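You operate a simulated robot arm through the tools that you are given. There is no shell and no other tool.

Carry out the task below with a simulated robot arm. There is one attempt and no reset: what you move stays moved.

## Task
Zip the blanket bag, press its air out and cap the valve.
Fine: both ends flat; the zip shut and the cap off while you press; the cap pushed home last.

Only the result counts: the job must be done as asked and must still hold three seconds after the hand-in. Knocking over, shifting, dropping, spilling or breaking anything else fails it. Lids that push on must go on centred and level and be pressed home; caps that screw on are set level and turned clockwise until they are tight. Flat cloth is picked up by pressing the open fingertips on it (5 to 10 N) and closing them slowly along it; thin cloth reads only 2 to 8 mm in the jaws.

## Robot
A 6-joint arm with a two-finger parallel gripper, fixed in place. Base frame: the origin is on the floor under the middle of its stand, x ahead of it, y to its left, z up; the work surface is at about z = 0.76. Units: m, degrees, N and s.
With the tool pointing down near the work surface it reaches from about 0.3 to 0.74 m from the base axis. Its first joint turns from -66.0 to 66.0 degrees. Payload 2.45 kg.
The TCP is the grasp point between the finger pads, 0.024 m short of the fingertips. In the tool frame z runs along the fingers and y along their closing line. The gripper opens to 0.068 m. The fingers are 0.017 m wide and 0.01 m thick; the gripper's body (0.04 by 0.07 m) begins 0.041 m behind the TCP.
Orientation is that of the tool frame in the base frame, as a unit quaternion [x, y, z, w]. With the fingers straight down and closing along the base's y, the tool's x points along the base's -x, its y along +y and its z along -z.

## Interface
- The arm moves only by the tool step_arm. Its argument "moves" is a list of rows, each a list of 7 numbers: the shift along the base's x, y, z in mm, then the turn, a rotation vector about the base's x, y, z in degrees, then the finger opening in mm, from 0 to 68. In form: [[x, y, z, rx, ry, rz, fingers], ...]. A call has 1 to 20 rows; each row is the pose to reach, as a shift and turn from the pose commanded when the call began. Each row takes 0.2 s and may step no farther than 0.05 m and 8.6 degrees from the row before; otherwise, or with a gripper value out of range, the whole call is refused. A pose out of reach is approached as far as the arm can. The call stops where the force on the tool passes 60 N (or 10 N more than at its start, if that is more) or the arm is blocked; 0.2 s more then pass. Each finger travels about 0.108 m/s and halts on what it meets, pressing with about 44 N; the grip force reading is that of the motor and also rises with nothing between the fingers. The clock runs only during rows and for 0.2 s after the last one: add rows that repeat a pose to give the fingers time. The reply holds the time, the measured pose of the TCP, the force on the tool along the base axes, the opening and the grip force, in the units named above and with some noise, with the torque about the TCP (base axes, N m) and any sound that the robot's microphone picked up.
- Cameras (640 x 400 px; columns grow to the right, rows downward): "scene" is fixed at [0.1673, 0.4579, 1.4284]; the picture's right is [-0.37, -0.93, 0.00], its down [-0.83, 0.33, -0.45] and it looks along [0.42, -0.17, -0.89] (base axes); focal length 312 px, centre (320, 200). "wrist" rides on the gripper at [0.084, 0.011, -0.075] in the tool frame; the picture's right is [-0.13, 0.99, 0.00], its down [-0.60, -0.08, -0.79] and it looks along [-0.79, -0.10, 0.61] (tool axes); focal length 251 px, centre (320, 200). There is no depth. A picture from a camera that has moved, and an enlarged one, comes with that camera's place and axes in the base frame and with its lens.
- capture(camera): a new picture of that camera. No time passes.
- inspect(camera, box): a new picture of the part [left, top, right, bottom] of that camera's present view, enlarged. No time passes.
- close_job(): hands the job in; it is judged then, once.

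Nothing tells you positions but the pictures and the camera data. Unless the task says otherwise, let go and move clear before handing in.

The tools are called after ">>>" by a JSON object that holds its "method" and its "body". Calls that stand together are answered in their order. step_arm: Moves the arm, as the interface text tells. Its arguments: {"type":"object","properties":{"moves":{"type":"array"}},"required":["moves"]} The other tools are called the same way: capture (camera) takes a picture; inspect (camera, box) takes an enlarged picture of a part of a camera's view; close_job () hands the job in.

At the start:

```text
time: 0.0
tool_pos: [0.3828, 0.2077, 1.0633]
orientation: [-0.001, 1.0, 0.0, 0.001]
ft_force: [-0.9, -0.2, -0.3]
ft_torque: [-0.03, 0.02, 0.0]
gripper_width: 0.0679
gripper_force: 0.1
```

scene: 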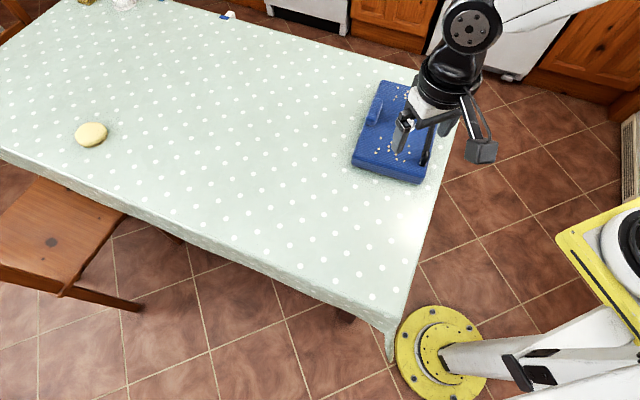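
wrist: 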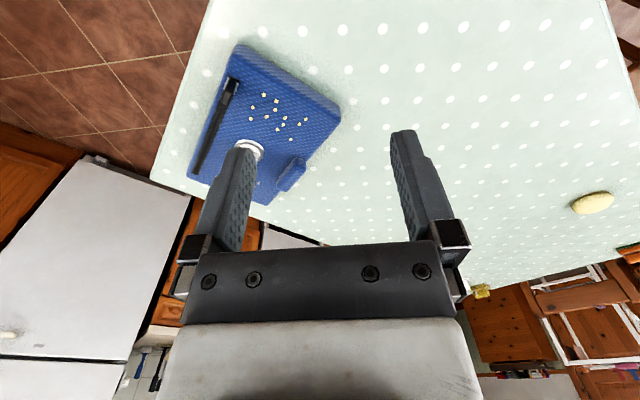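

I see a blue quilted bag on the table to the robot's right, with a dark strip (likely the zip) along one edge, a white valve and some blue piece on it. I'll look closer before moving.

>>> {"method": "inspect", "body": {"camera": "scene", "box": [330, 60, 490, 200]}}

>>> {"method": "inspect", "body": {"camera": "wrist", "box": [160, 30, 360, 230]}}

>>> {"method": "inspect", "body": {"camera": "scene", "box": [0, 0, 320, 200]}}

```text
2.86 times, centred on (410, 130) of scene
camera zoom: at [0.1673, 0.4579, 1.4284], right [-0.37, -0.93, 0.0], down [-0.83, 0.33, -0.45], along [0.42, -0.17, -0.89], focal length 892 px, centre (63, 400)
```

zoom: 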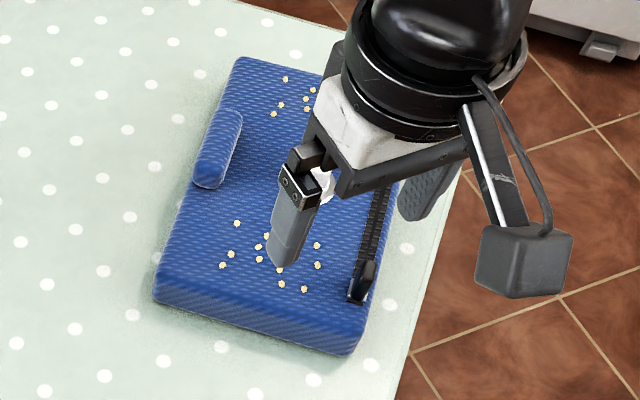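

```text
2.00 times, centred on (260, 130) of wrist
camera zoom: at [0.2988, 0.2196, 1.1387], right [0.13, 0.99, 0.0], down [0.6, -0.08, 0.79], along [0.79, -0.1, -0.61], focal length 503 px, centre (440, 340)
```

zoom: 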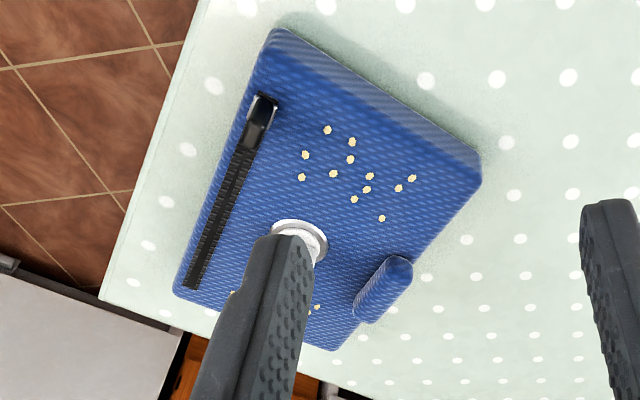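

```text
2.00 times, centred on (160, 100) of scene
camera zoom: at [0.1673, 0.4579, 1.4284], right [-0.37, -0.93, 0.0], down [-0.83, 0.33, -0.45], along [0.42, -0.17, -0.89], focal length 624 px, centre (640, 400)
```

zoom: 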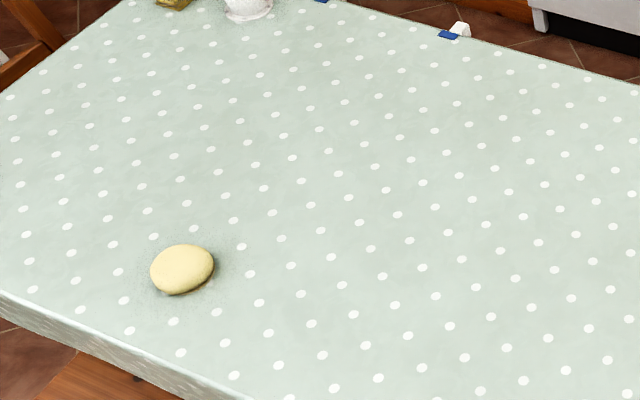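

The bag lies at about (0.55, 0.03), turned about 45°, with the zip slider at the near end and the valve in the middle. I'll move the arm sideways to get an unobstructed view of the valve and find the cap.

>>> {"method": "step_arm", "body": {"moves": [[0, -40, 0, 0, 0, 0, 68], [-20, -80, 0, 0, 0, 0, 68], [-40, -120, 0, 0, 0, 0, 68], [-40, -160, 0, 0, 0, 0, 68], [-40, -200, 0, 0, 0, 0, 68]]}}

>>> {"method": "capture", "body": {"camera": "wrist"}}

>>> {"method": "capture", "body": {"camera": "scene"}}

```text
time: 1.2
tool_pos: [0.3427, 0.0083, 1.0629]
orientation: [-0.001, 1.0, 0.001, 0.0]
ft_force: [-0.3, 0.0, -0.1]
ft_torque: [-0.03, -0.01, -0.01]
gripper_width: 0.0678
gripper_force: 0.0
```

```text
taken
camera wrist: at [0.2586, 0.0189, 1.1394], right [0.13, 0.99, 0.0], down [0.6, -0.08, 0.79], along [0.79, -0.1, -0.61], focal length 251 px, centre (320, 200)
```

wrist: 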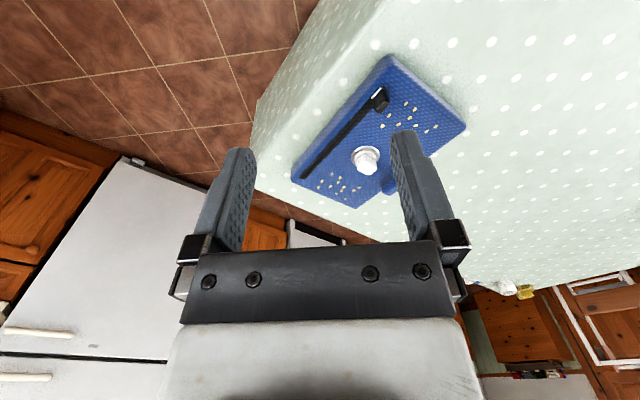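

```text
taken
```

scene: 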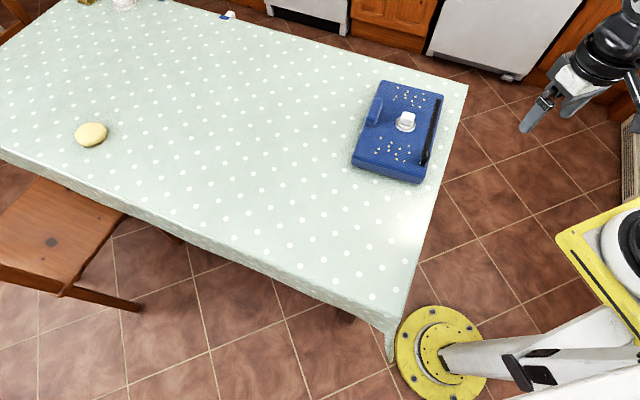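

>>> {"method": "inspect", "body": {"camera": "scene", "box": [345, 75, 465, 190]}}

>>> {"method": "inspect", "body": {"camera": "wrist", "box": [280, 50, 480, 220]}}

>>> {"method": "inspect", "body": {"camera": "scene", "box": [60, 0, 260, 40]}}

```text
3.48 times, centred on (405, 132) of scene
camera zoom: at [0.1673, 0.4579, 1.4284], right [-0.37, -0.93, 0.0], down [-0.83, 0.33, -0.45], along [0.42, -0.17, -0.89], focal length 1086 px, centre (24, 435)
```

zoom: 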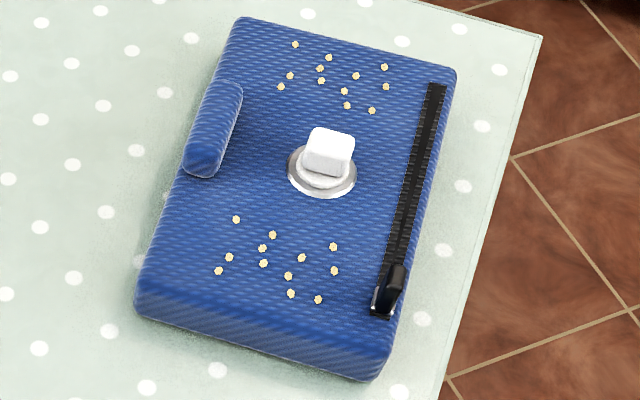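

```text
2.35 times, centred on (380, 135) of wrist
camera zoom: at [0.2586, 0.0189, 1.1394], right [0.13, 0.99, 0.0], down [0.6, -0.08, 0.79], along [0.79, -0.1, -0.61], focal length 592 px, centre (179, 353)
```

zoom: 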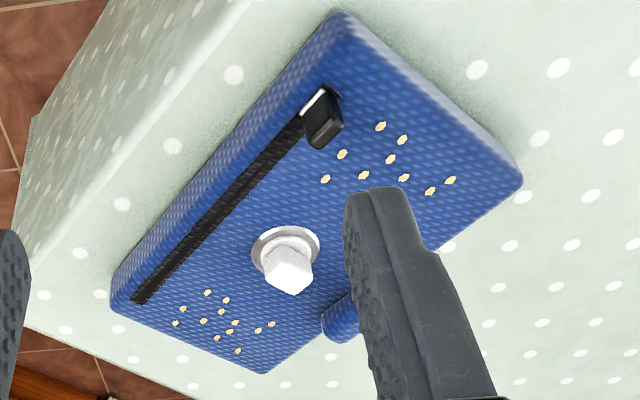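

```text
3.20 times, centred on (160, 20) of scene
camera zoom: at [0.1673, 0.4579, 1.4284], right [-0.37, -0.93, 0.0], down [-0.83, 0.33, -0.45], along [0.42, -0.17, -0.89], focal length 999 px, centre (832, 776)
```

zoom: 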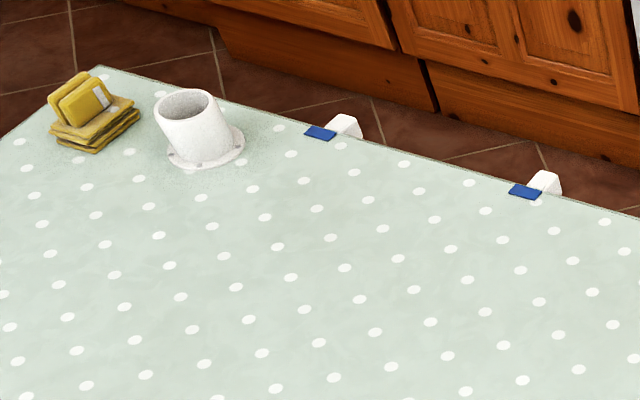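

The cap (white, square grip) sits on the valve in the middle of the bag; two dot clusters mark the two ends to press; the slider with an upright black tab is at the near end of the zip at around (0.47, 0.07). I'll bring the wrist camera closer to the slider.

>>> {"method": "step_arm", "body": {"moves": [[20, 15, -30, 0, 0, 0, 68], [40, 30, -60, 0, 0, 0, 68], [60, 45, -90, 0, 0, 0, 68], [77, 62, -113, 0, 0, 0, 68], [77, 62, -113, 0, 0, 0, 68]]}}

>>> {"method": "capture", "body": {"camera": "wrist"}}

>>> {"method": "inspect", "body": {"camera": "wrist", "box": [240, 40, 440, 170]}}

```text
time: 2.4
tool_pos: [0.4207, 0.0704, 0.9503]
orientation: [0.0, 1.0, 0.001, 0.001]
ft_force: [-0.2, -0.6, -0.9]
ft_torque: [0.01, 0.01, -0.03]
gripper_width: 0.0679
gripper_force: 0.0
```

```text
taken
camera wrist: at [0.3367, 0.082, 1.0254], right [0.13, 0.99, 0.0], down [0.6, -0.08, 0.79], along [0.79, -0.1, -0.61], focal length 251 px, centre (320, 200)
```

wrist: 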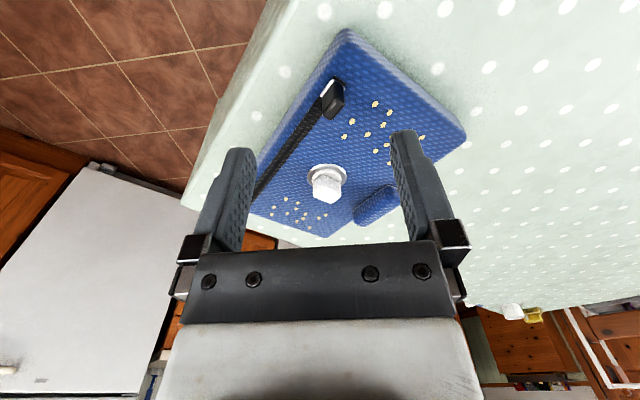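

```text
3.08 times, centred on (340, 105) of wrist
camera zoom: at [0.3367, 0.082, 1.0254], right [0.13, 0.99, 0.0], down [0.6, -0.08, 0.79], along [0.79, -0.1, -0.61], focal length 774 px, centre (258, 492)
```

zoom: 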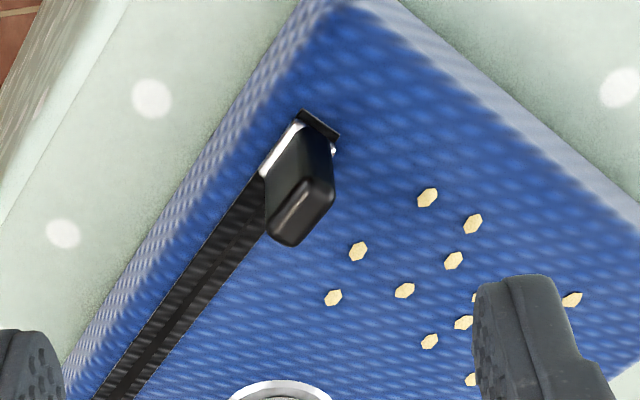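

The slider's tab is an upright plate about 8 mm thick, at about (0.456, 0.078), top near z = 0.845, and the zip runs toward (0.62, -0.06), about -41°. I'll turn the gripper to close across the zip and hover above the tab.

>>> {"method": "step_arm", "body": {"moves": [[7, 2, 0, 0, 0, -8.2, 68], [14, 4, 0, 0, 0, -16.4, 68], [21, 6, 0, 0, 0, -24.6, 68], [28, 7, 0, 0, 0, -32.8, 68], [35, 8, -10, 0, 0, -41, 68], [35, 8, -20, 0, 0, -41, 68], [35, 8, -20, 0, 0, -41, 68]]}}

>>> {"method": "capture", "body": {"camera": "wrist"}}

>>> {"method": "inspect", "body": {"camera": "scene", "box": [345, 75, 465, 190]}}

```text
time: 4.0
tool_pos: [0.4563, 0.0774, 0.9323]
orientation: [0.351, 0.936, 0.0, 0.001]
ft_force: [0.2, 0.2, -0.1]
ft_torque: [0.03, 0.01, 0.02]
gripper_width: 0.068
gripper_force: 0.0
```

```text
taken
camera wrist: at [0.3989, 0.1422, 1.0057], right [0.75, 0.66, 0.0], down [0.4, -0.46, 0.79], along [0.53, -0.59, -0.61], focal length 251 px, centre (320, 200)
```

wrist: 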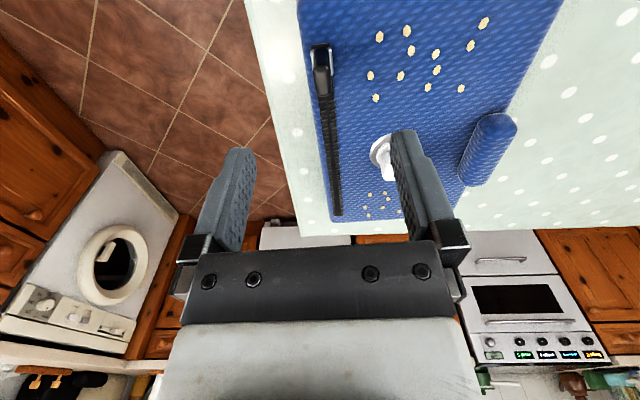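

```text
3.48 times, centred on (405, 132) of scene
camera zoom: at [0.1673, 0.4579, 1.4284], right [-0.37, -0.93, 0.0], down [-0.83, 0.33, -0.45], along [0.42, -0.17, -0.89], focal length 1086 px, centre (24, 435)
```

zoom: 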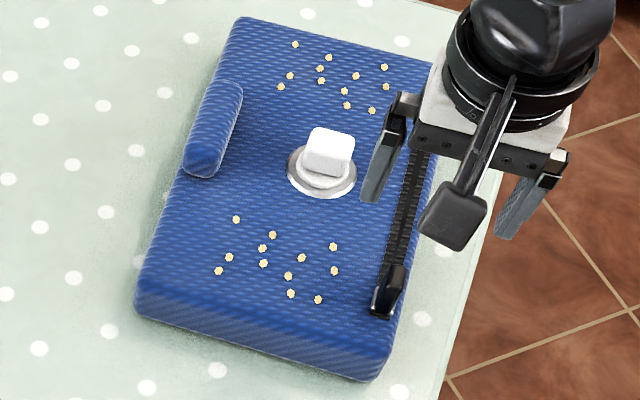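

>>> {"method": "inspect", "body": {"camera": "wrist", "box": [280, 20, 400, 100]}}

>>> {"method": "inspect", "body": {"camera": "wrist", "box": [280, 100, 440, 220]}}

```text
5.00 times, centred on (340, 60) of wrist
camera zoom: at [0.3989, 0.1422, 1.0057], right [0.75, 0.66, 0.0], down [0.4, -0.46, 0.79], along [0.53, -0.59, -0.61], focal length 1257 px, centre (220, 900)
```

zoom: 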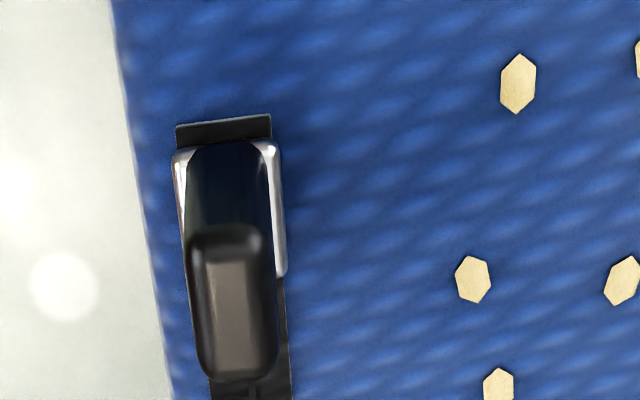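

```text
3.33 times, centred on (360, 160) of wrist
camera zoom: at [0.3989, 0.1422, 1.0057], right [0.75, 0.66, 0.0], down [0.4, -0.46, 0.79], along [0.53, -0.59, -0.61], focal length 838 px, centre (187, 333)
```

zoom: 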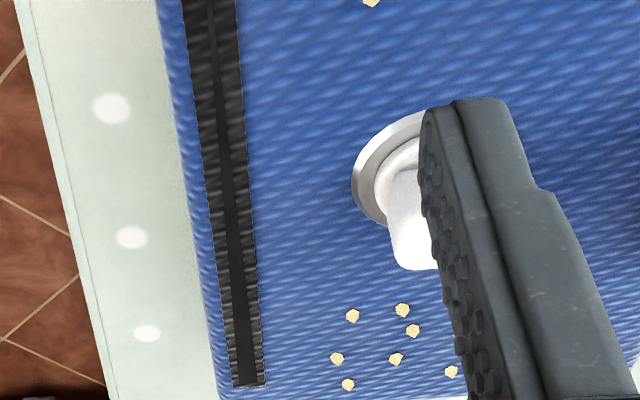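

The tab is roughly 11 × 20 mm, centred at about (0.4555, 0.081), aligned with the gripper. I'll descend around it and close gently.

>>> {"method": "step_arm", "body": {"moves": [[0, 3.5, -25, 0, 0, -0.6, 50], [0, 3.5, -50, 0, 0, -0.6, 40], [0, 3.5, -70, 0, 0, -0.6, 36], [0, 3.5, -82, 0, 0, -0.6, 36], [0, 3.5, -87, 0, 0, -0.6, 36], [0, 3.5, -87, 0, 0, -0.6, 36]]}}

>>> {"method": "capture", "body": {"camera": "wrist"}}

>>> {"method": "inspect", "body": {"camera": "scene", "box": [345, 75, 465, 190]}}

```text
time: 5.4
tool_pos: [0.4569, 0.0814, 0.8428]
orientation: [0.354, 0.935, 0.001, 0.001]
ft_force: [0.4, 1.3, -0.2]
ft_torque: [0.0, -0.03, 0.01]
gripper_width: 0.0359
gripper_force: 0.1
```

```text
taken
camera wrist: at [0.3996, 0.1463, 0.9185], right [0.75, 0.66, 0.0], down [0.4, -0.46, 0.79], along [0.52, -0.6, -0.61], focal length 251 px, centre (320, 200)
```

wrist: 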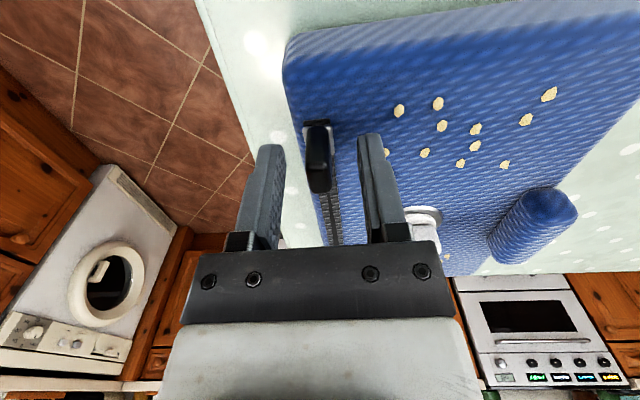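

```text
3.48 times, centred on (405, 132) of scene
camera zoom: at [0.1673, 0.4579, 1.4284], right [-0.37, -0.93, 0.0], down [-0.83, 0.33, -0.45], along [0.42, -0.17, -0.89], focal length 1086 px, centre (24, 435)
```

zoom: 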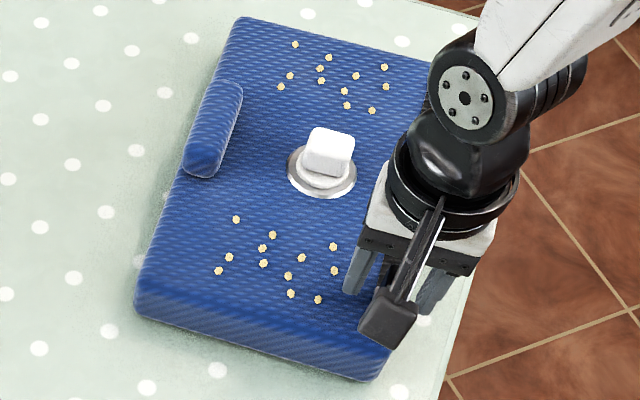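

>>> {"method": "inspect", "body": {"camera": "wrist", "box": [260, 100, 400, 220]}}

```text
3.33 times, centred on (330, 160) of wrist
camera zoom: at [0.3996, 0.1463, 0.9185], right [0.75, 0.66, 0.0], down [0.4, -0.46, 0.79], along [0.52, -0.6, -0.61], focal length 838 px, centre (287, 333)
```

zoom: 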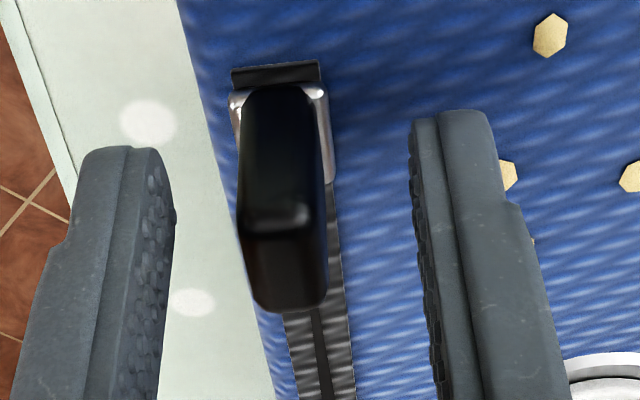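

The tab is centred between the fingers, with its top at about z = 0.837 and its base at about 0.81. I'll go down another 6 mm and close on it.

>>> {"method": "step_arm", "body": {"moves": [[1, -1, -6, 0, 0, 0, 36], [1, -1, -6, 0, 0, 0, 24], [1, -1, -6, 0, 0, 0, 14], [1, -1, -6, 0, 0, 0, 6], [1, -1, -6, 0, 0, 0, 6]]}}

>>> {"method": "capture", "body": {"camera": "wrist"}}

```text
time: 6.6
tool_pos: [0.4547, 0.0809, 0.8381]
orientation: [0.353, 0.936, 0.001, 0.0]
ft_force: [-4.1, -6.5, 2.7]
ft_torque: [-0.05, 0.08, -0.07]
gripper_width: 0.0107
gripper_force: 31.4
```

```text
taken
camera wrist: at [0.3997, 0.1452, 0.9125], right [0.75, 0.66, 0.0], down [0.4, -0.46, 0.79], along [0.52, -0.6, -0.61], focal length 251 px, centre (320, 200)
```

wrist: 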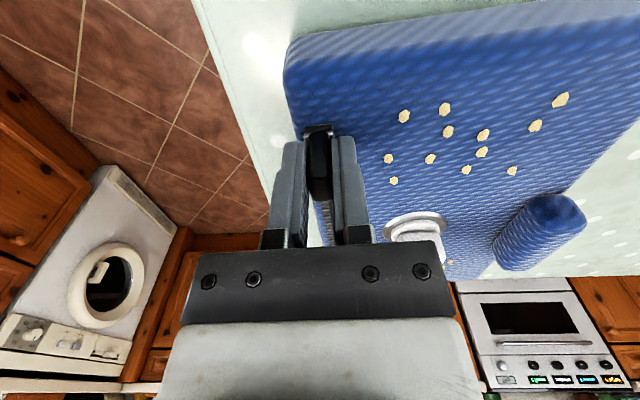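

The tab is gripped (10.7 mm). I'll pull the slider along the zip toward its far end at a moderate pace, watching the force.

>>> {"method": "step_arm", "body": {"moves": [[-0.7, -0.7, 0, 0, 0, 0, 6], [2.3, -3.4, 0, 0, 0, 0, 6], [6.8, -7.4, 0, 0, 0, 0, 6], [12.7, -12.7, 0, 0, 0, 0, 6], [18.7, -18, 0, 0, 0, 0, 6], [24.7, -23.3, 0, 0, 0, 0, 6], [30.6, -28.7, 0, 0, 0, 0, 6]]}}

>>> {"method": "capture", "body": {"camera": "wrist"}}

```text
time: 8.2
tool_pos: [0.4867, 0.0523, 0.8376]
orientation: [0.354, 0.935, 0.001, 0.001]
ft_force: [-1.4, 0.6, 0.0]
ft_torque: [-0.12, 0.0, -0.03]
gripper_width: 0.011
gripper_force: 33.2
```

```text
taken
camera wrist: at [0.4309, 0.1167, 0.9126], right [0.75, 0.66, 0.0], down [0.4, -0.46, 0.79], along [0.52, -0.6, -0.61], focal length 251 px, centre (320, 200)
```

wrist: 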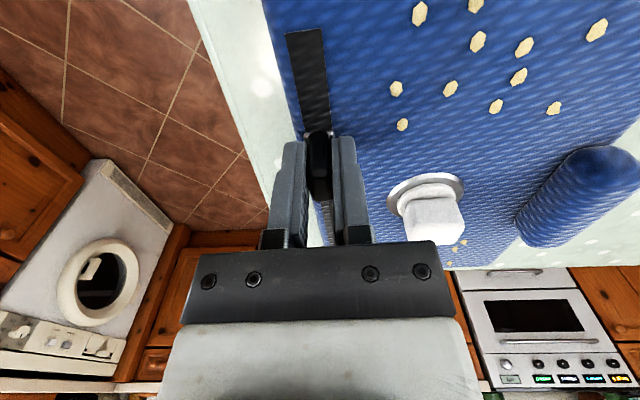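

The slider runs freely and the zip closes behind it. I'll keep pulling.

>>> {"method": "step_arm", "body": {"moves": [[6, -5.3, 0, 0, 0, 0, 6], [11.9, -10.7, 0, 0, 0, 0, 6], [17.9, -16, 0, 0, 0, 0, 6], [23.9, -21.3, 0, 0, 0, 0, 6], [29.8, -26.6, 0, 0, 0, 0, 6], [35.8, -32, 0, 0, 0, 0, 6], [41.8, -37.3, 0, 0, 0, 0, 6], [47.7, -42.6, 0, 0, 0, 0, 6], [53.7, -47.9, 0, 0, 0, 0, 6], [59.7, -53.3, 0, 0, 0, 0, 6], [65.6, -58.6, 0, 0, 0, 0, 6], [71.6, -63.9, 0, 0, 0, 0, 6]]}}

>>> {"method": "capture", "body": {"camera": "wrist"}}

>>> {"method": "inspect", "body": {"camera": "scene", "box": [345, 75, 465, 190]}}

```text
time: 10.8
tool_pos: [0.5598, -0.0125, 0.837]
orientation: [0.354, 0.935, 0.0, 0.001]
ft_force: [1.5, 2.0, 0.5]
ft_torque: [0.08, 0.17, 0.06]
gripper_width: 0.0113
gripper_force: 32.5
```

```text
taken
camera wrist: at [0.5029, 0.0521, 0.9124], right [0.75, 0.66, 0.0], down [0.4, -0.46, 0.79], along [0.52, -0.6, -0.61], focal length 251 px, centre (320, 200)
```

wrist: 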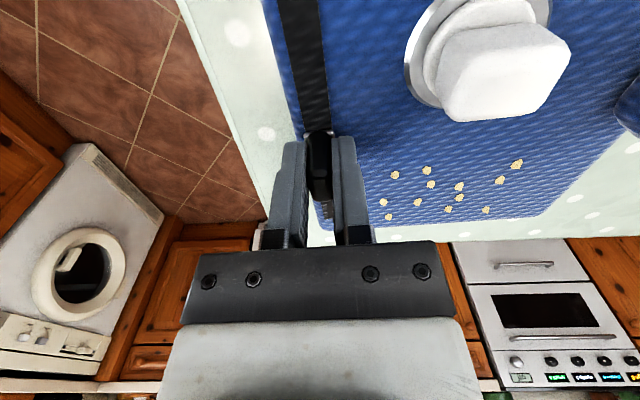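

```text
3.48 times, centred on (405, 132) of scene
camera zoom: at [0.1674, 0.458, 1.4283], right [-0.37, -0.93, 0.0], down [-0.83, 0.33, -0.45], along [0.42, -0.17, -0.89], focal length 1086 px, centre (24, 435)
```

zoom: 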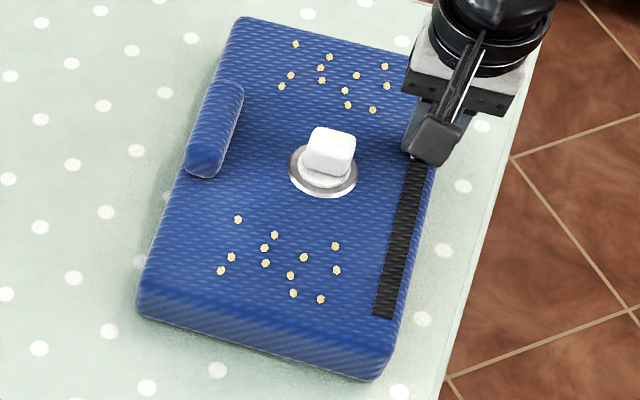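

The zip is about 70% closed. I'll continue more slowly to the end stop.

>>> {"method": "step_arm", "body": {"moves": [[4.8, -3.6, 0, 0, 0, 0, 6], [9.3, -7.6, 0, 0, 0, 0, 6], [13.8, -11.6, 0, 0, 0, 0, 6], [18.2, -15.6, 0, 0, 0, 0, 6], [22.7, -19.6, 0, 0, 0, 0, 6], [27.2, -23.6, 0, 0, 0, 0, 6], [31.6, -27.6, 0, 0, 0, 0, 6], [34.6, -30.2, 0, 0, 0, 0, 6], [34.6, -30.2, 0, 0, 0, 0, 6]]}}

>>> {"method": "capture", "body": {"camera": "wrist"}}

>>> {"method": "inspect", "body": {"camera": "scene", "box": [345, 75, 465, 190]}}

```text
time: 12.8
tool_pos: [0.5921, -0.0426, 0.8377]
orientation: [0.354, 0.935, 0.001, 0.001]
ft_force: [-0.3, 0.0, -0.7]
ft_torque: [0.03, 0.15, 0.16]
gripper_width: 0.011
gripper_force: 31.7
```

```text
taken
camera wrist: at [0.5368, 0.0226, 0.9129], right [0.75, 0.66, 0.0], down [0.4, -0.46, 0.79], along [0.52, -0.6, -0.61], focal length 251 px, centre (320, 200)
```

wrist: 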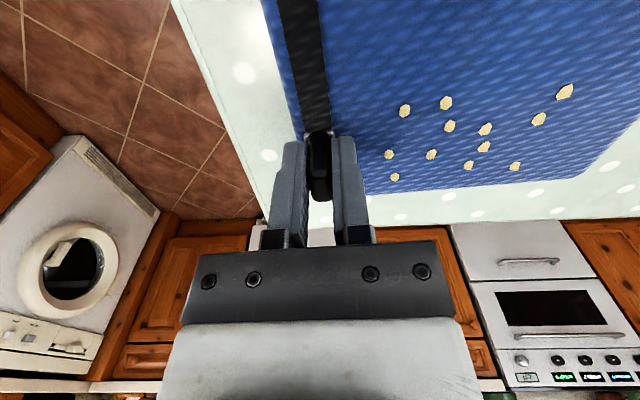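

```text
3.48 times, centred on (405, 132) of scene
camera zoom: at [0.1674, 0.4579, 1.4284], right [-0.37, -0.93, 0.0], down [-0.83, 0.33, -0.45], along [0.42, -0.17, -0.89], focal length 1086 px, centre (24, 435)
```

zoom: 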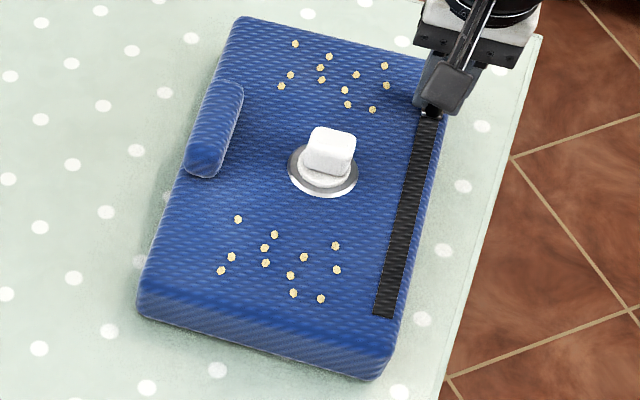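

>>> {"method": "step_arm", "body": {"moves": [[1.5, -1.3, 0, 0, 0, 0, 6], [3, -2.7, 0, 0, 0, 0, 6], [4.5, -4, 0, 0, 0, 0, 6], [6, -5.3, 0, 0, 0, 0, 6]]}}

>>> {"method": "inspect", "body": {"camera": "scene", "box": [345, 75, 465, 190]}}

>>> {"method": "inspect", "body": {"camera": "wrist", "box": [260, 100, 400, 260]}}

```text
time: 13.8
tool_pos: [0.5996, -0.0475, 0.8375]
orientation: [0.354, 0.935, 0.001, 0.0]
ft_force: [-1.4, -0.9, -0.1]
ft_torque: [0.12, 0.15, 0.12]
gripper_width: 0.0112
gripper_force: 31.9
```

```text
3.48 times, centred on (405, 132) of scene
camera zoom: at [0.1674, 0.4579, 1.4284], right [-0.37, -0.93, 0.0], down [-0.83, 0.33, -0.45], along [0.42, -0.17, -0.89], focal length 1086 px, centre (24, 435)
```

zoom: 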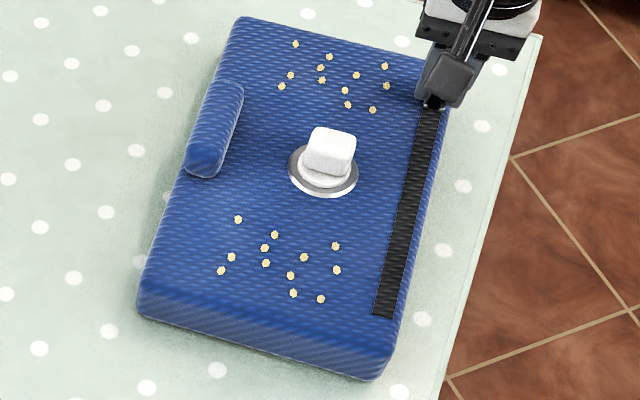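

```text
2.50 times, centred on (330, 180) of wrist
camera zoom: at [0.5429, 0.0169, 0.9127], right [0.75, 0.66, 0.0], down [0.4, -0.46, 0.79], along [0.52, -0.6, -0.61], focal length 629 px, centre (295, 250)
```

zoom: 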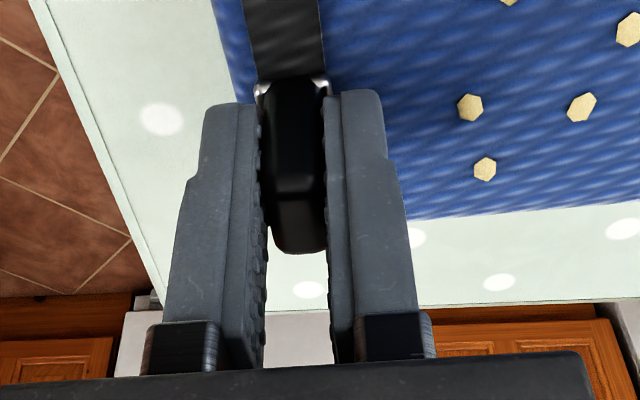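

>>> {"method": "step_arm", "body": {"moves": [[1.5, -1.3, 0, 0, 0, 0, 6], [3, -2.7, 0, 0, 0, 0, 6], [4.5, -4, 0, 0, 0, 0, 6], [4.5, -4, 0, 0, 0, 0, 6]]}}

>>> {"method": "inspect", "body": {"camera": "scene", "box": [345, 75, 465, 190]}}

```text
time: 14.8
tool_pos: [0.6031, -0.0515, 0.8382]
orientation: [0.354, 0.935, 0.001, 0.002]
ft_force: [-0.7, 0.9, -0.6]
ft_torque: [0.07, 0.1, 0.1]
gripper_width: 0.0112
gripper_force: 31.9
```

```text
3.48 times, centred on (405, 132) of scene
camera zoom: at [0.1674, 0.4579, 1.4284], right [-0.37, -0.93, 0.0], down [-0.83, 0.33, -0.45], along [0.42, -0.17, -0.89], focal length 1086 px, centre (24, 435)
```

zoom: 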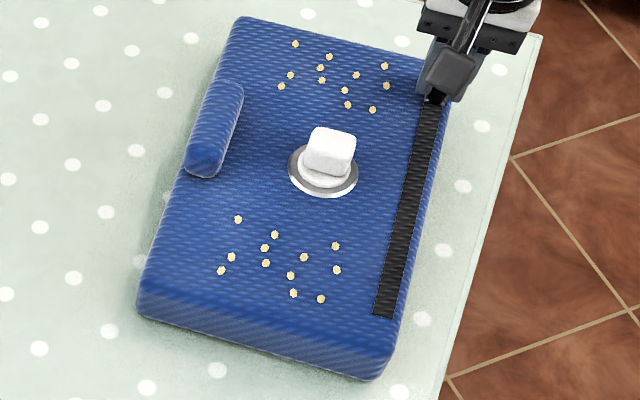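

>>> {"method": "step_arm", "body": {"moves": [[1.5, -1.3, 0, 0, 0, 0, 6], [3, -2.7, 0, 0, 0, 0, 6], [4.5, -4, 0, 0, 0, 0, 6], [4.5, -4, 0, 0, 0, 0, 6]]}}

>>> {"method": "inspect", "body": {"camera": "scene", "box": [345, 75, 465, 190]}}

>>> {"method": "inspect", "body": {"camera": "wrist", "box": [260, 100, 400, 260]}}

```text
time: 15.8
tool_pos: [0.6074, -0.0545, 0.8378]
orientation: [0.354, 0.935, 0.0, 0.0]
ft_force: [-1.2, 2.1, 0.6]
ft_torque: [0.08, 0.13, 0.17]
gripper_width: 0.0111
gripper_force: 32.3
```

```text
3.48 times, centred on (405, 132) of scene
camera zoom: at [0.1674, 0.458, 1.4283], right [-0.37, -0.93, 0.0], down [-0.83, 0.33, -0.45], along [0.42, -0.17, -0.89], focal length 1086 px, centre (24, 435)
```

zoom: 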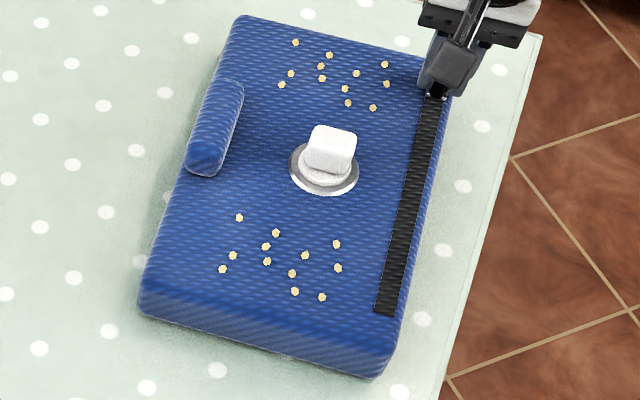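

```text
2.50 times, centred on (330, 180) of wrist
camera zoom: at [0.5519, 0.0095, 0.9128], right [0.75, 0.66, 0.0], down [0.4, -0.46, 0.79], along [0.52, -0.6, -0.61], focal length 629 px, centre (295, 250)
```

zoom: 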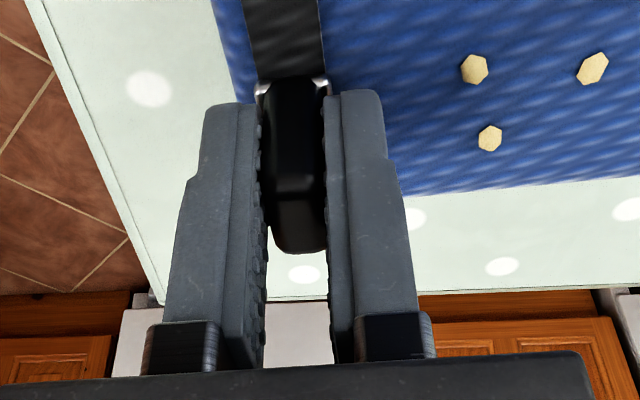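

The bag has just started to slide by 1–2 mm with the tab, so the slider has likely met its end stop. I'll open, rise and inspect.

>>> {"method": "step_arm", "body": {"moves": [[0, 0, 0, 0, 0, 0, 16], [0, 0, 0, 0, 0, 0, 36], [0, 0, 20, 0, 0, 0, 36], [-15, 15, 55, 0, 0, 0, 36], [-40, 40, 90, 0, 0, 0, 36], [-70, 70, 110, 0, 0, 0, 36], [-70, 70, 110, 0, 0, 0, 36]]}}

>>> {"method": "capture", "body": {"camera": "wrist"}}

>>> {"method": "inspect", "body": {"camera": "scene", "box": [345, 75, 465, 190]}}

```text
time: 17.4
tool_pos: [0.5387, 0.0153, 0.948]
orientation: [0.354, 0.935, 0.0, 0.001]
ft_force: [-0.2, 1.4, -0.5]
ft_torque: [-0.02, -0.01, 0.02]
gripper_width: 0.0357
gripper_force: 0.0
```

```text
taken
camera wrist: at [0.4819, 0.0796, 1.0227], right [0.75, 0.66, 0.0], down [0.4, -0.46, 0.79], along [0.52, -0.6, -0.61], focal length 251 px, centre (320, 200)
```

wrist: 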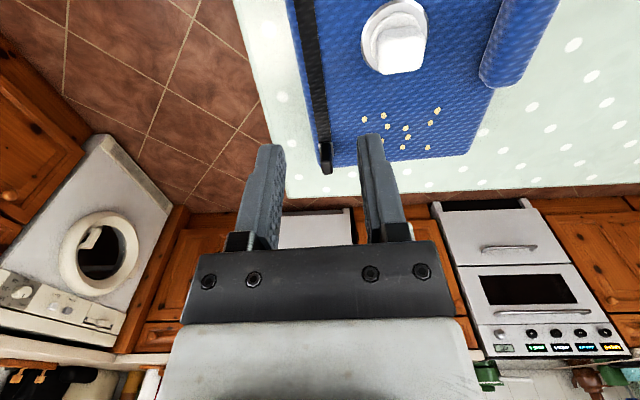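

```text
3.48 times, centred on (405, 132) of scene
camera zoom: at [0.1673, 0.4579, 1.4284], right [-0.37, -0.93, 0.0], down [-0.83, 0.33, -0.45], along [0.42, -0.17, -0.89], focal length 1086 px, centre (24, 435)
```

zoom: 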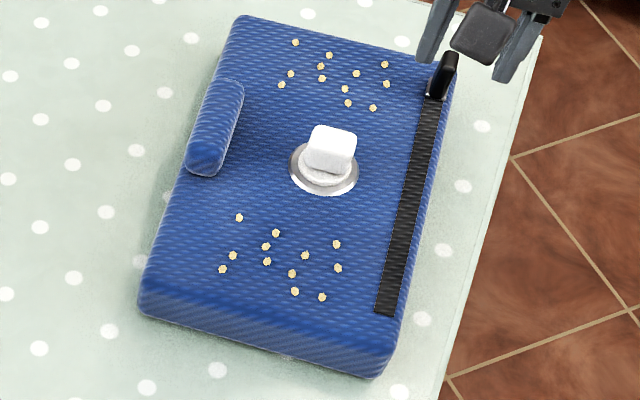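

>>> {"method": "inspect", "body": {"camera": "wrist", "box": [280, 100, 400, 190]}}

>>> {"method": "inspect", "body": {"camera": "wrist", "box": [340, 0, 460, 90]}}

>>> {"method": "inspect", "body": {"camera": "scene", "box": [405, 80, 455, 120]}}

```text
4.44 times, centred on (340, 145) of wrist
camera zoom: at [0.4819, 0.0796, 1.0227], right [0.75, 0.66, 0.0], down [0.4, -0.46, 0.79], along [0.52, -0.6, -0.61], focal length 1118 px, centre (231, 444)
```

zoom: 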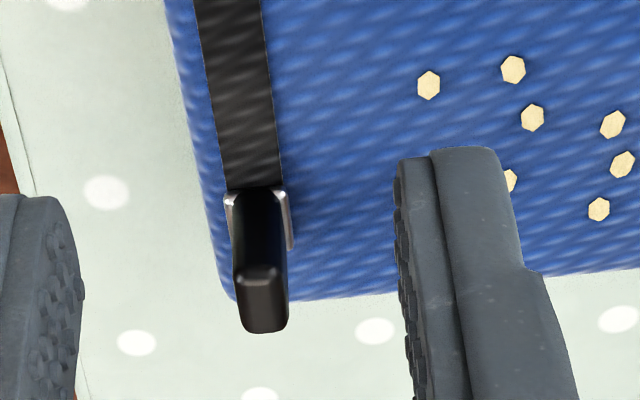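

```text
4.44 times, centred on (400, 45) of wrist
camera zoom: at [0.4819, 0.0796, 1.0227], right [0.75, 0.66, 0.0], down [0.4, -0.46, 0.79], along [0.52, -0.6, -0.61], focal length 1118 px, centre (-36, 889)
```

zoom: 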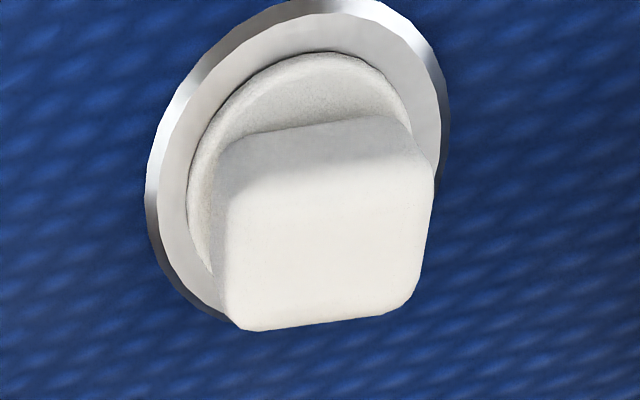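

```text
10.00 times, centred on (430, 100) of scene
camera zoom: at [0.1673, 0.4579, 1.4284], right [-0.37, -0.93, 0.0], down [-0.83, 0.33, -0.45], along [0.42, -0.17, -0.89], focal length 3122 px, centre (-780, 1200)
```

zoom: 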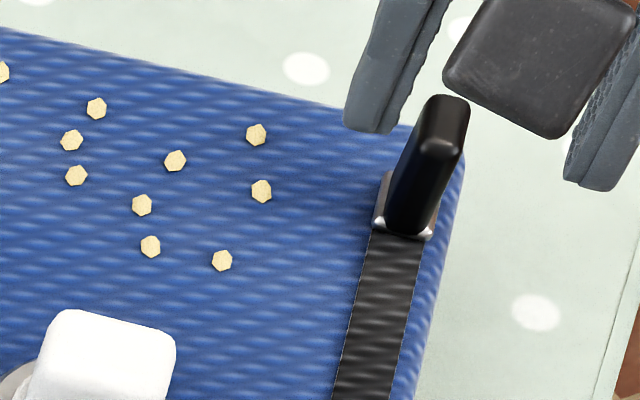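

The slider is at the far end with the zip closed. Next is the cap: a square white grip block (aligned with the bag) on a disc in a metal ring. Let me zoom in to gauge its height.

>>> {"method": "inspect", "body": {"camera": "scene", "box": [390, 100, 430, 140]}}

>>> {"method": "step_arm", "body": {"moves": [[-20, 30, 15, 0, 0, 0, 60], [-50, 70, 30, 0, 0, 0, 68], [-50, 90, 30, 0, 0, 0, 68], [-50, 90, 30, 0, 0, 0, 68]]}}

>>> {"method": "capture", "body": {"camera": "wrist"}}

```text
10.00 times, centred on (410, 120) of scene
camera zoom: at [0.1673, 0.4579, 1.4284], right [-0.37, -0.93, 0.0], down [-0.83, 0.33, -0.45], along [0.42, -0.17, -0.89], focal length 3122 px, centre (-580, 1000)
```

zoom: 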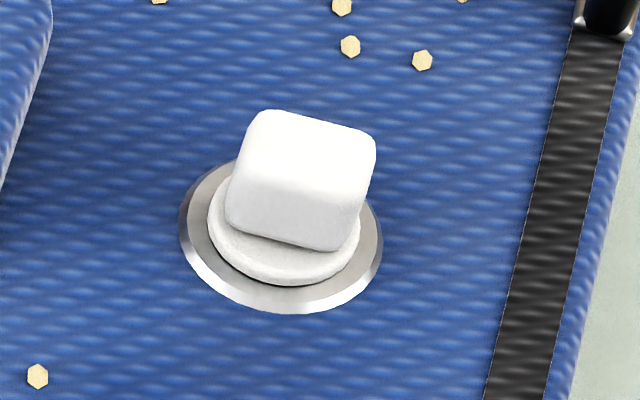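

```text
refused: row 2 steps farther than a row can; nothing moved
```

```text
taken
camera wrist: at [0.4819, 0.0796, 1.0227], right [0.75, 0.66, 0.0], down [0.4, -0.46, 0.79], along [0.52, -0.6, -0.61], focal length 251 px, centre (320, 200)
```

wrist: 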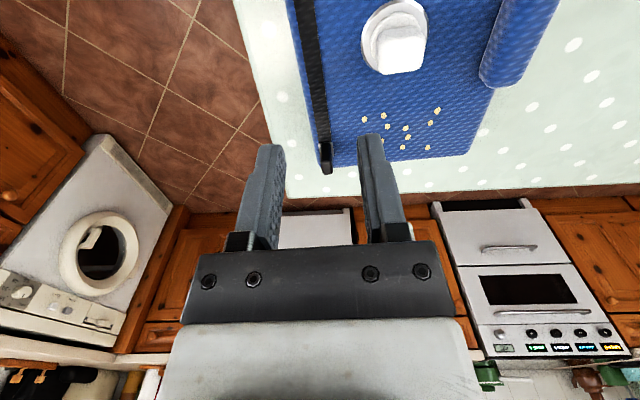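

>>> {"method": "step_arm", "body": {"moves": [[-3, 26, 0, 0, 0, 0, 68], [-4, 52, 0, 0, 0, 0, 68], [-4, 78, 0, 0, 0, 0, 68], [-4, 78, 0, 0, 0, 0, 68]]}}

>>> {"method": "capture", "body": {"camera": "wrist"}}

>>> {"method": "inspect", "body": {"camera": "wrist", "box": [260, 60, 420, 180]}}

```text
time: 18.4
tool_pos: [0.5355, 0.0921, 0.9488]
orientation: [0.354, 0.935, 0.001, 0.001]
ft_force: [0.4, 0.2, -0.7]
ft_torque: [-0.01, 0.02, 0.0]
gripper_width: 0.068
gripper_force: 0.0
```

```text
taken
camera wrist: at [0.4777, 0.1577, 1.0231], right [0.75, 0.66, 0.0], down [0.4, -0.46, 0.79], along [0.52, -0.6, -0.61], focal length 251 px, centre (320, 200)
```

wrist: 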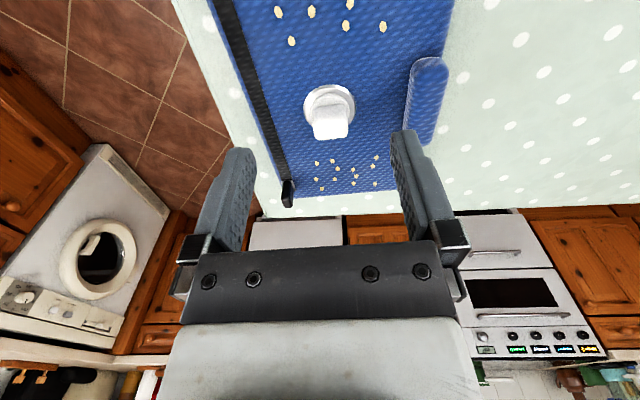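

```text
3.33 times, centred on (340, 120) of wrist
camera zoom: at [0.4777, 0.1577, 1.0231], right [0.75, 0.66, 0.0], down [0.4, -0.46, 0.79], along [0.52, -0.6, -0.61], focal length 838 px, centre (253, 467)
```

zoom: 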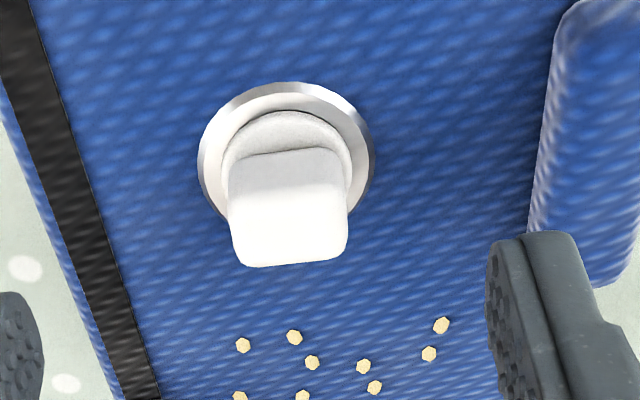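

The cap block is about 32 × 25 mm, top at z ≈ 0.832, centred near (0.5785, 0.0577), aligned with the gripper. I'll hover above it and verify before gripping.

>>> {"method": "step_arm", "body": {"moves": [[22, -17, -20, 0, 0, 0, 68], [43, -34.4, -50, 0, 0, 0, 68], [43, -34.4, -80, 0, 0, 0, 56], [43, -34.4, -80, 0, 0, 0, 56]]}}

>>> {"method": "capture", "body": {"camera": "wrist"}}

>>> {"method": "inspect", "body": {"camera": "scene", "box": [345, 75, 465, 190]}}

```text
time: 19.4
tool_pos: [0.5779, 0.057, 0.8671]
orientation: [0.354, 0.935, 0.001, 0.001]
ft_force: [-0.3, -0.1, 0.7]
ft_torque: [0.02, -0.02, 0.0]
gripper_width: 0.056
gripper_force: 0.1
```

```text
taken
camera wrist: at [0.5218, 0.1222, 0.9429], right [0.75, 0.66, 0.0], down [0.4, -0.46, 0.79], along [0.52, -0.6, -0.61], focal length 251 px, centre (320, 200)
```

wrist: 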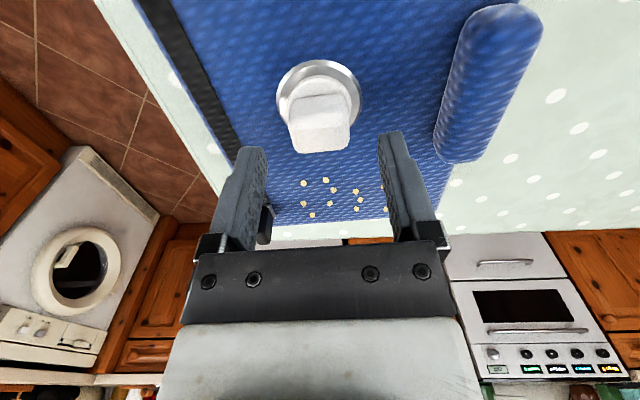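

```text
3.48 times, centred on (405, 132) of scene
camera zoom: at [0.1673, 0.4579, 1.4284], right [-0.37, -0.93, 0.0], down [-0.83, 0.33, -0.45], along [0.42, -0.17, -0.89], focal length 1086 px, centre (24, 435)
```

zoom: 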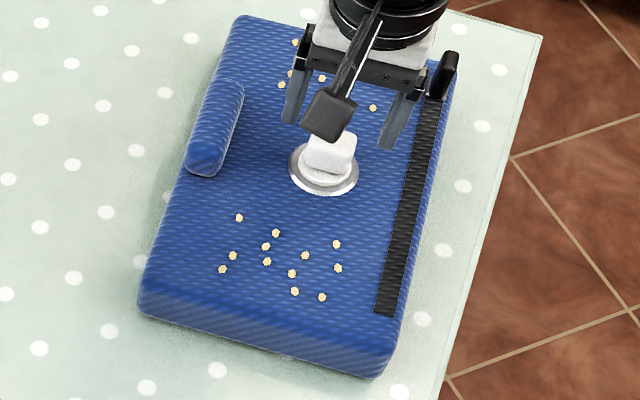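

>>> {"method": "inspect", "body": {"camera": "wrist", "box": [260, 50, 400, 170]}}

```text
3.33 times, centred on (330, 110) of wrist
camera zoom: at [0.5218, 0.1222, 0.9429], right [0.75, 0.66, 0.0], down [0.4, -0.46, 0.79], along [0.52, -0.6, -0.61], focal length 838 px, centre (287, 500)
```

zoom: 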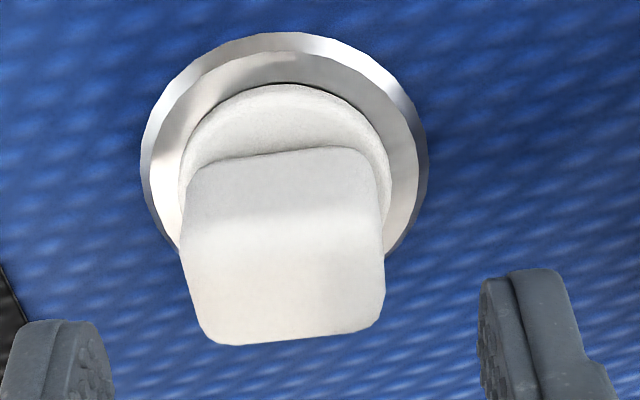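

The gripper is centred on the cap. I'll lower so the tips are just above the cap's disc, and close on the block.

>>> {"method": "step_arm", "body": {"moves": [[0, 0, -14, 0, 0, 0, 56], [0, 0, -26, 0, 0, 0, 50], [0, 0, -26, 0, 0, 0, 40], [0, 0, -26, 0, 0, 0, 30], [0, 0, -26, 0, 0, 0, 24], [0, 0, -26, 0, 0, 0, 24]]}}

>>> {"method": "inspect", "body": {"camera": "wrist", "box": [240, 80, 400, 240]}}

```text
time: 20.8
tool_pos: [0.5772, 0.0582, 0.8419]
orientation: [0.354, 0.935, 0.001, 0.001]
ft_force: [-0.9, -2.1, -0.1]
ft_torque: [-0.06, 0.02, 0.0]
gripper_width: 0.0311
gripper_force: 44.4
```

```text
2.50 times, centred on (320, 160) of wrist
camera zoom: at [0.5208, 0.1229, 0.9169], right [0.75, 0.66, 0.0], down [0.4, -0.46, 0.79], along [0.52, -0.6, -0.61], focal length 629 px, centre (320, 300)
```

zoom: 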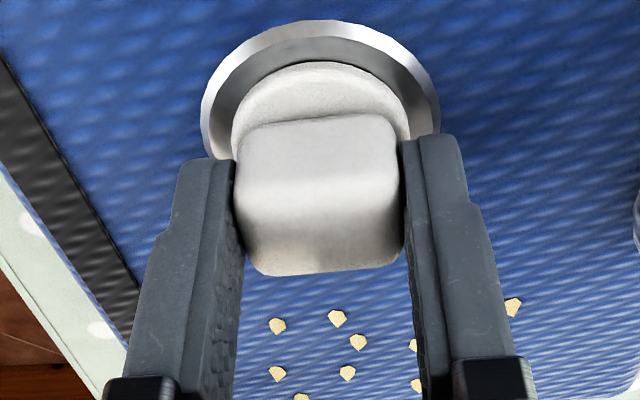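

The cap is gripped (31 mm). I'll pull up slowly and watch whether it comes off without lifting the bag.

>>> {"method": "step_arm", "body": {"moves": [[0, 0, 2, 0, 0, 0, 24], [0, 0, 4, 0, 0, 0, 24], [0, 0, 6, 0, 0, 0, 24], [0, 0, 8, 0, 0, 0, 24]]}}

>>> {"method": "inspect", "body": {"camera": "wrist", "box": [240, 80, 400, 240]}}

>>> {"method": "inspect", "body": {"camera": "scene", "box": [345, 75, 465, 190]}}

```text
time: 21.8
tool_pos: [0.5761, 0.0583, 0.8491]
orientation: [0.354, 0.935, 0.001, 0.001]
ft_force: [-0.9, 3.7, 0.0]
ft_torque: [0.16, 0.05, 0.02]
gripper_width: 0.0309
gripper_force: 43.7
```

```text
2.50 times, centred on (320, 160) of wrist
camera zoom: at [0.5207, 0.1228, 0.9251], right [0.75, 0.66, 0.0], down [0.4, -0.46, 0.79], along [0.52, -0.6, -0.61], focal length 629 px, centre (320, 300)
```

zoom: 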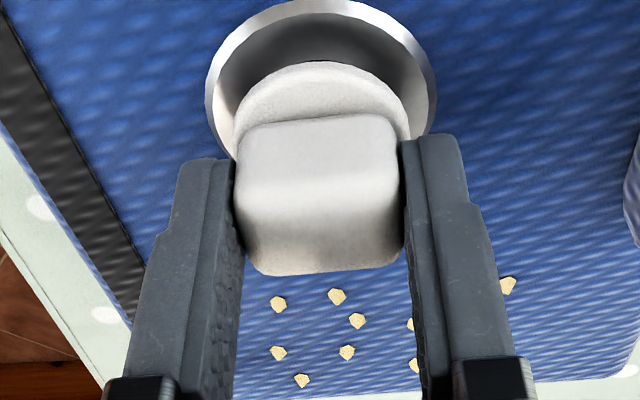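

```text
3.48 times, centred on (405, 132) of scene
camera zoom: at [0.1673, 0.458, 1.4283], right [-0.37, -0.93, 0.0], down [-0.83, 0.33, -0.45], along [0.42, -0.17, -0.89], focal length 1086 px, centre (24, 435)
```

zoom: 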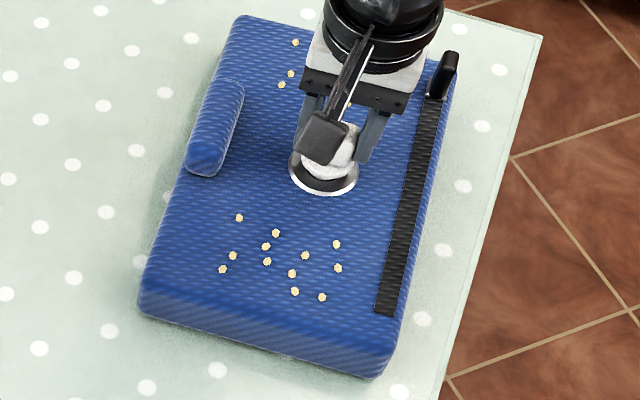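

The cap came off cleanly and the bag stayed put. I'll lift it and carry it to a clear patch of the table around (0.42, 0.25).

>>> {"method": "step_arm", "body": {"moves": [[0, 0, 25, 0, 0, 0, 24], [0, 0, 60, 0, 0, 0, 24], [-26, 32, 60, 0, 0, 0, 24], [-52, 64, 60, 0, 0, 0, 24], [-78, 96, 60, 0, 0, 0, 24], [-104, 128, 60, 0, 0, 0, 24], [-130, 160, 60, 0, 0, 0, 24], [-157, 192, 60, 0, 0, 0, 24], [-157, 192, 30, 0, 0, 0, 24], [-157, 192, 10, 0, 0, 0, 24]]}}

>>> {"method": "capture", "body": {"camera": "wrist"}}

>>> {"method": "inspect", "body": {"camera": "scene", "box": [280, 75, 480, 200]}}

```text
time: 24.0
tool_pos: [0.4204, 0.2514, 0.86]
orientation: [0.354, 0.935, 0.002, 0.001]
ft_force: [0.2, 0.0, -0.4]
ft_torque: [0.02, -0.01, -0.01]
gripper_width: 0.0309
gripper_force: 43.9
```

```text
taken
camera wrist: at [0.3639, 0.3158, 0.9354], right [0.75, 0.66, 0.0], down [0.4, -0.46, 0.79], along [0.52, -0.6, -0.61], focal length 251 px, centre (320, 200)
```

wrist: 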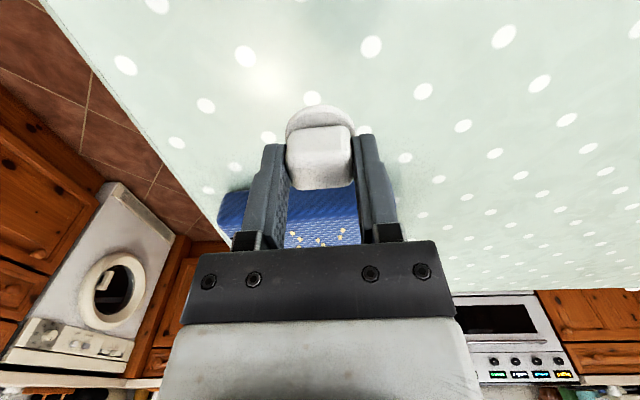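

```text
3.20 times, centred on (380, 138) of scene
camera zoom: at [0.1673, 0.4579, 1.4284], right [-0.37, -0.93, 0.0], down [-0.83, 0.33, -0.45], along [0.42, -0.17, -0.89], focal length 999 px, centre (128, 400)
```

zoom: 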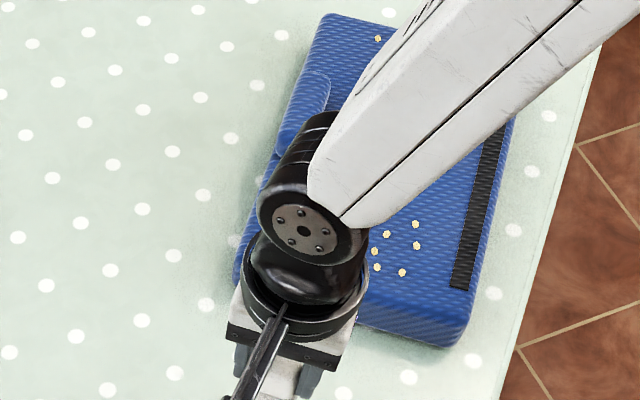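

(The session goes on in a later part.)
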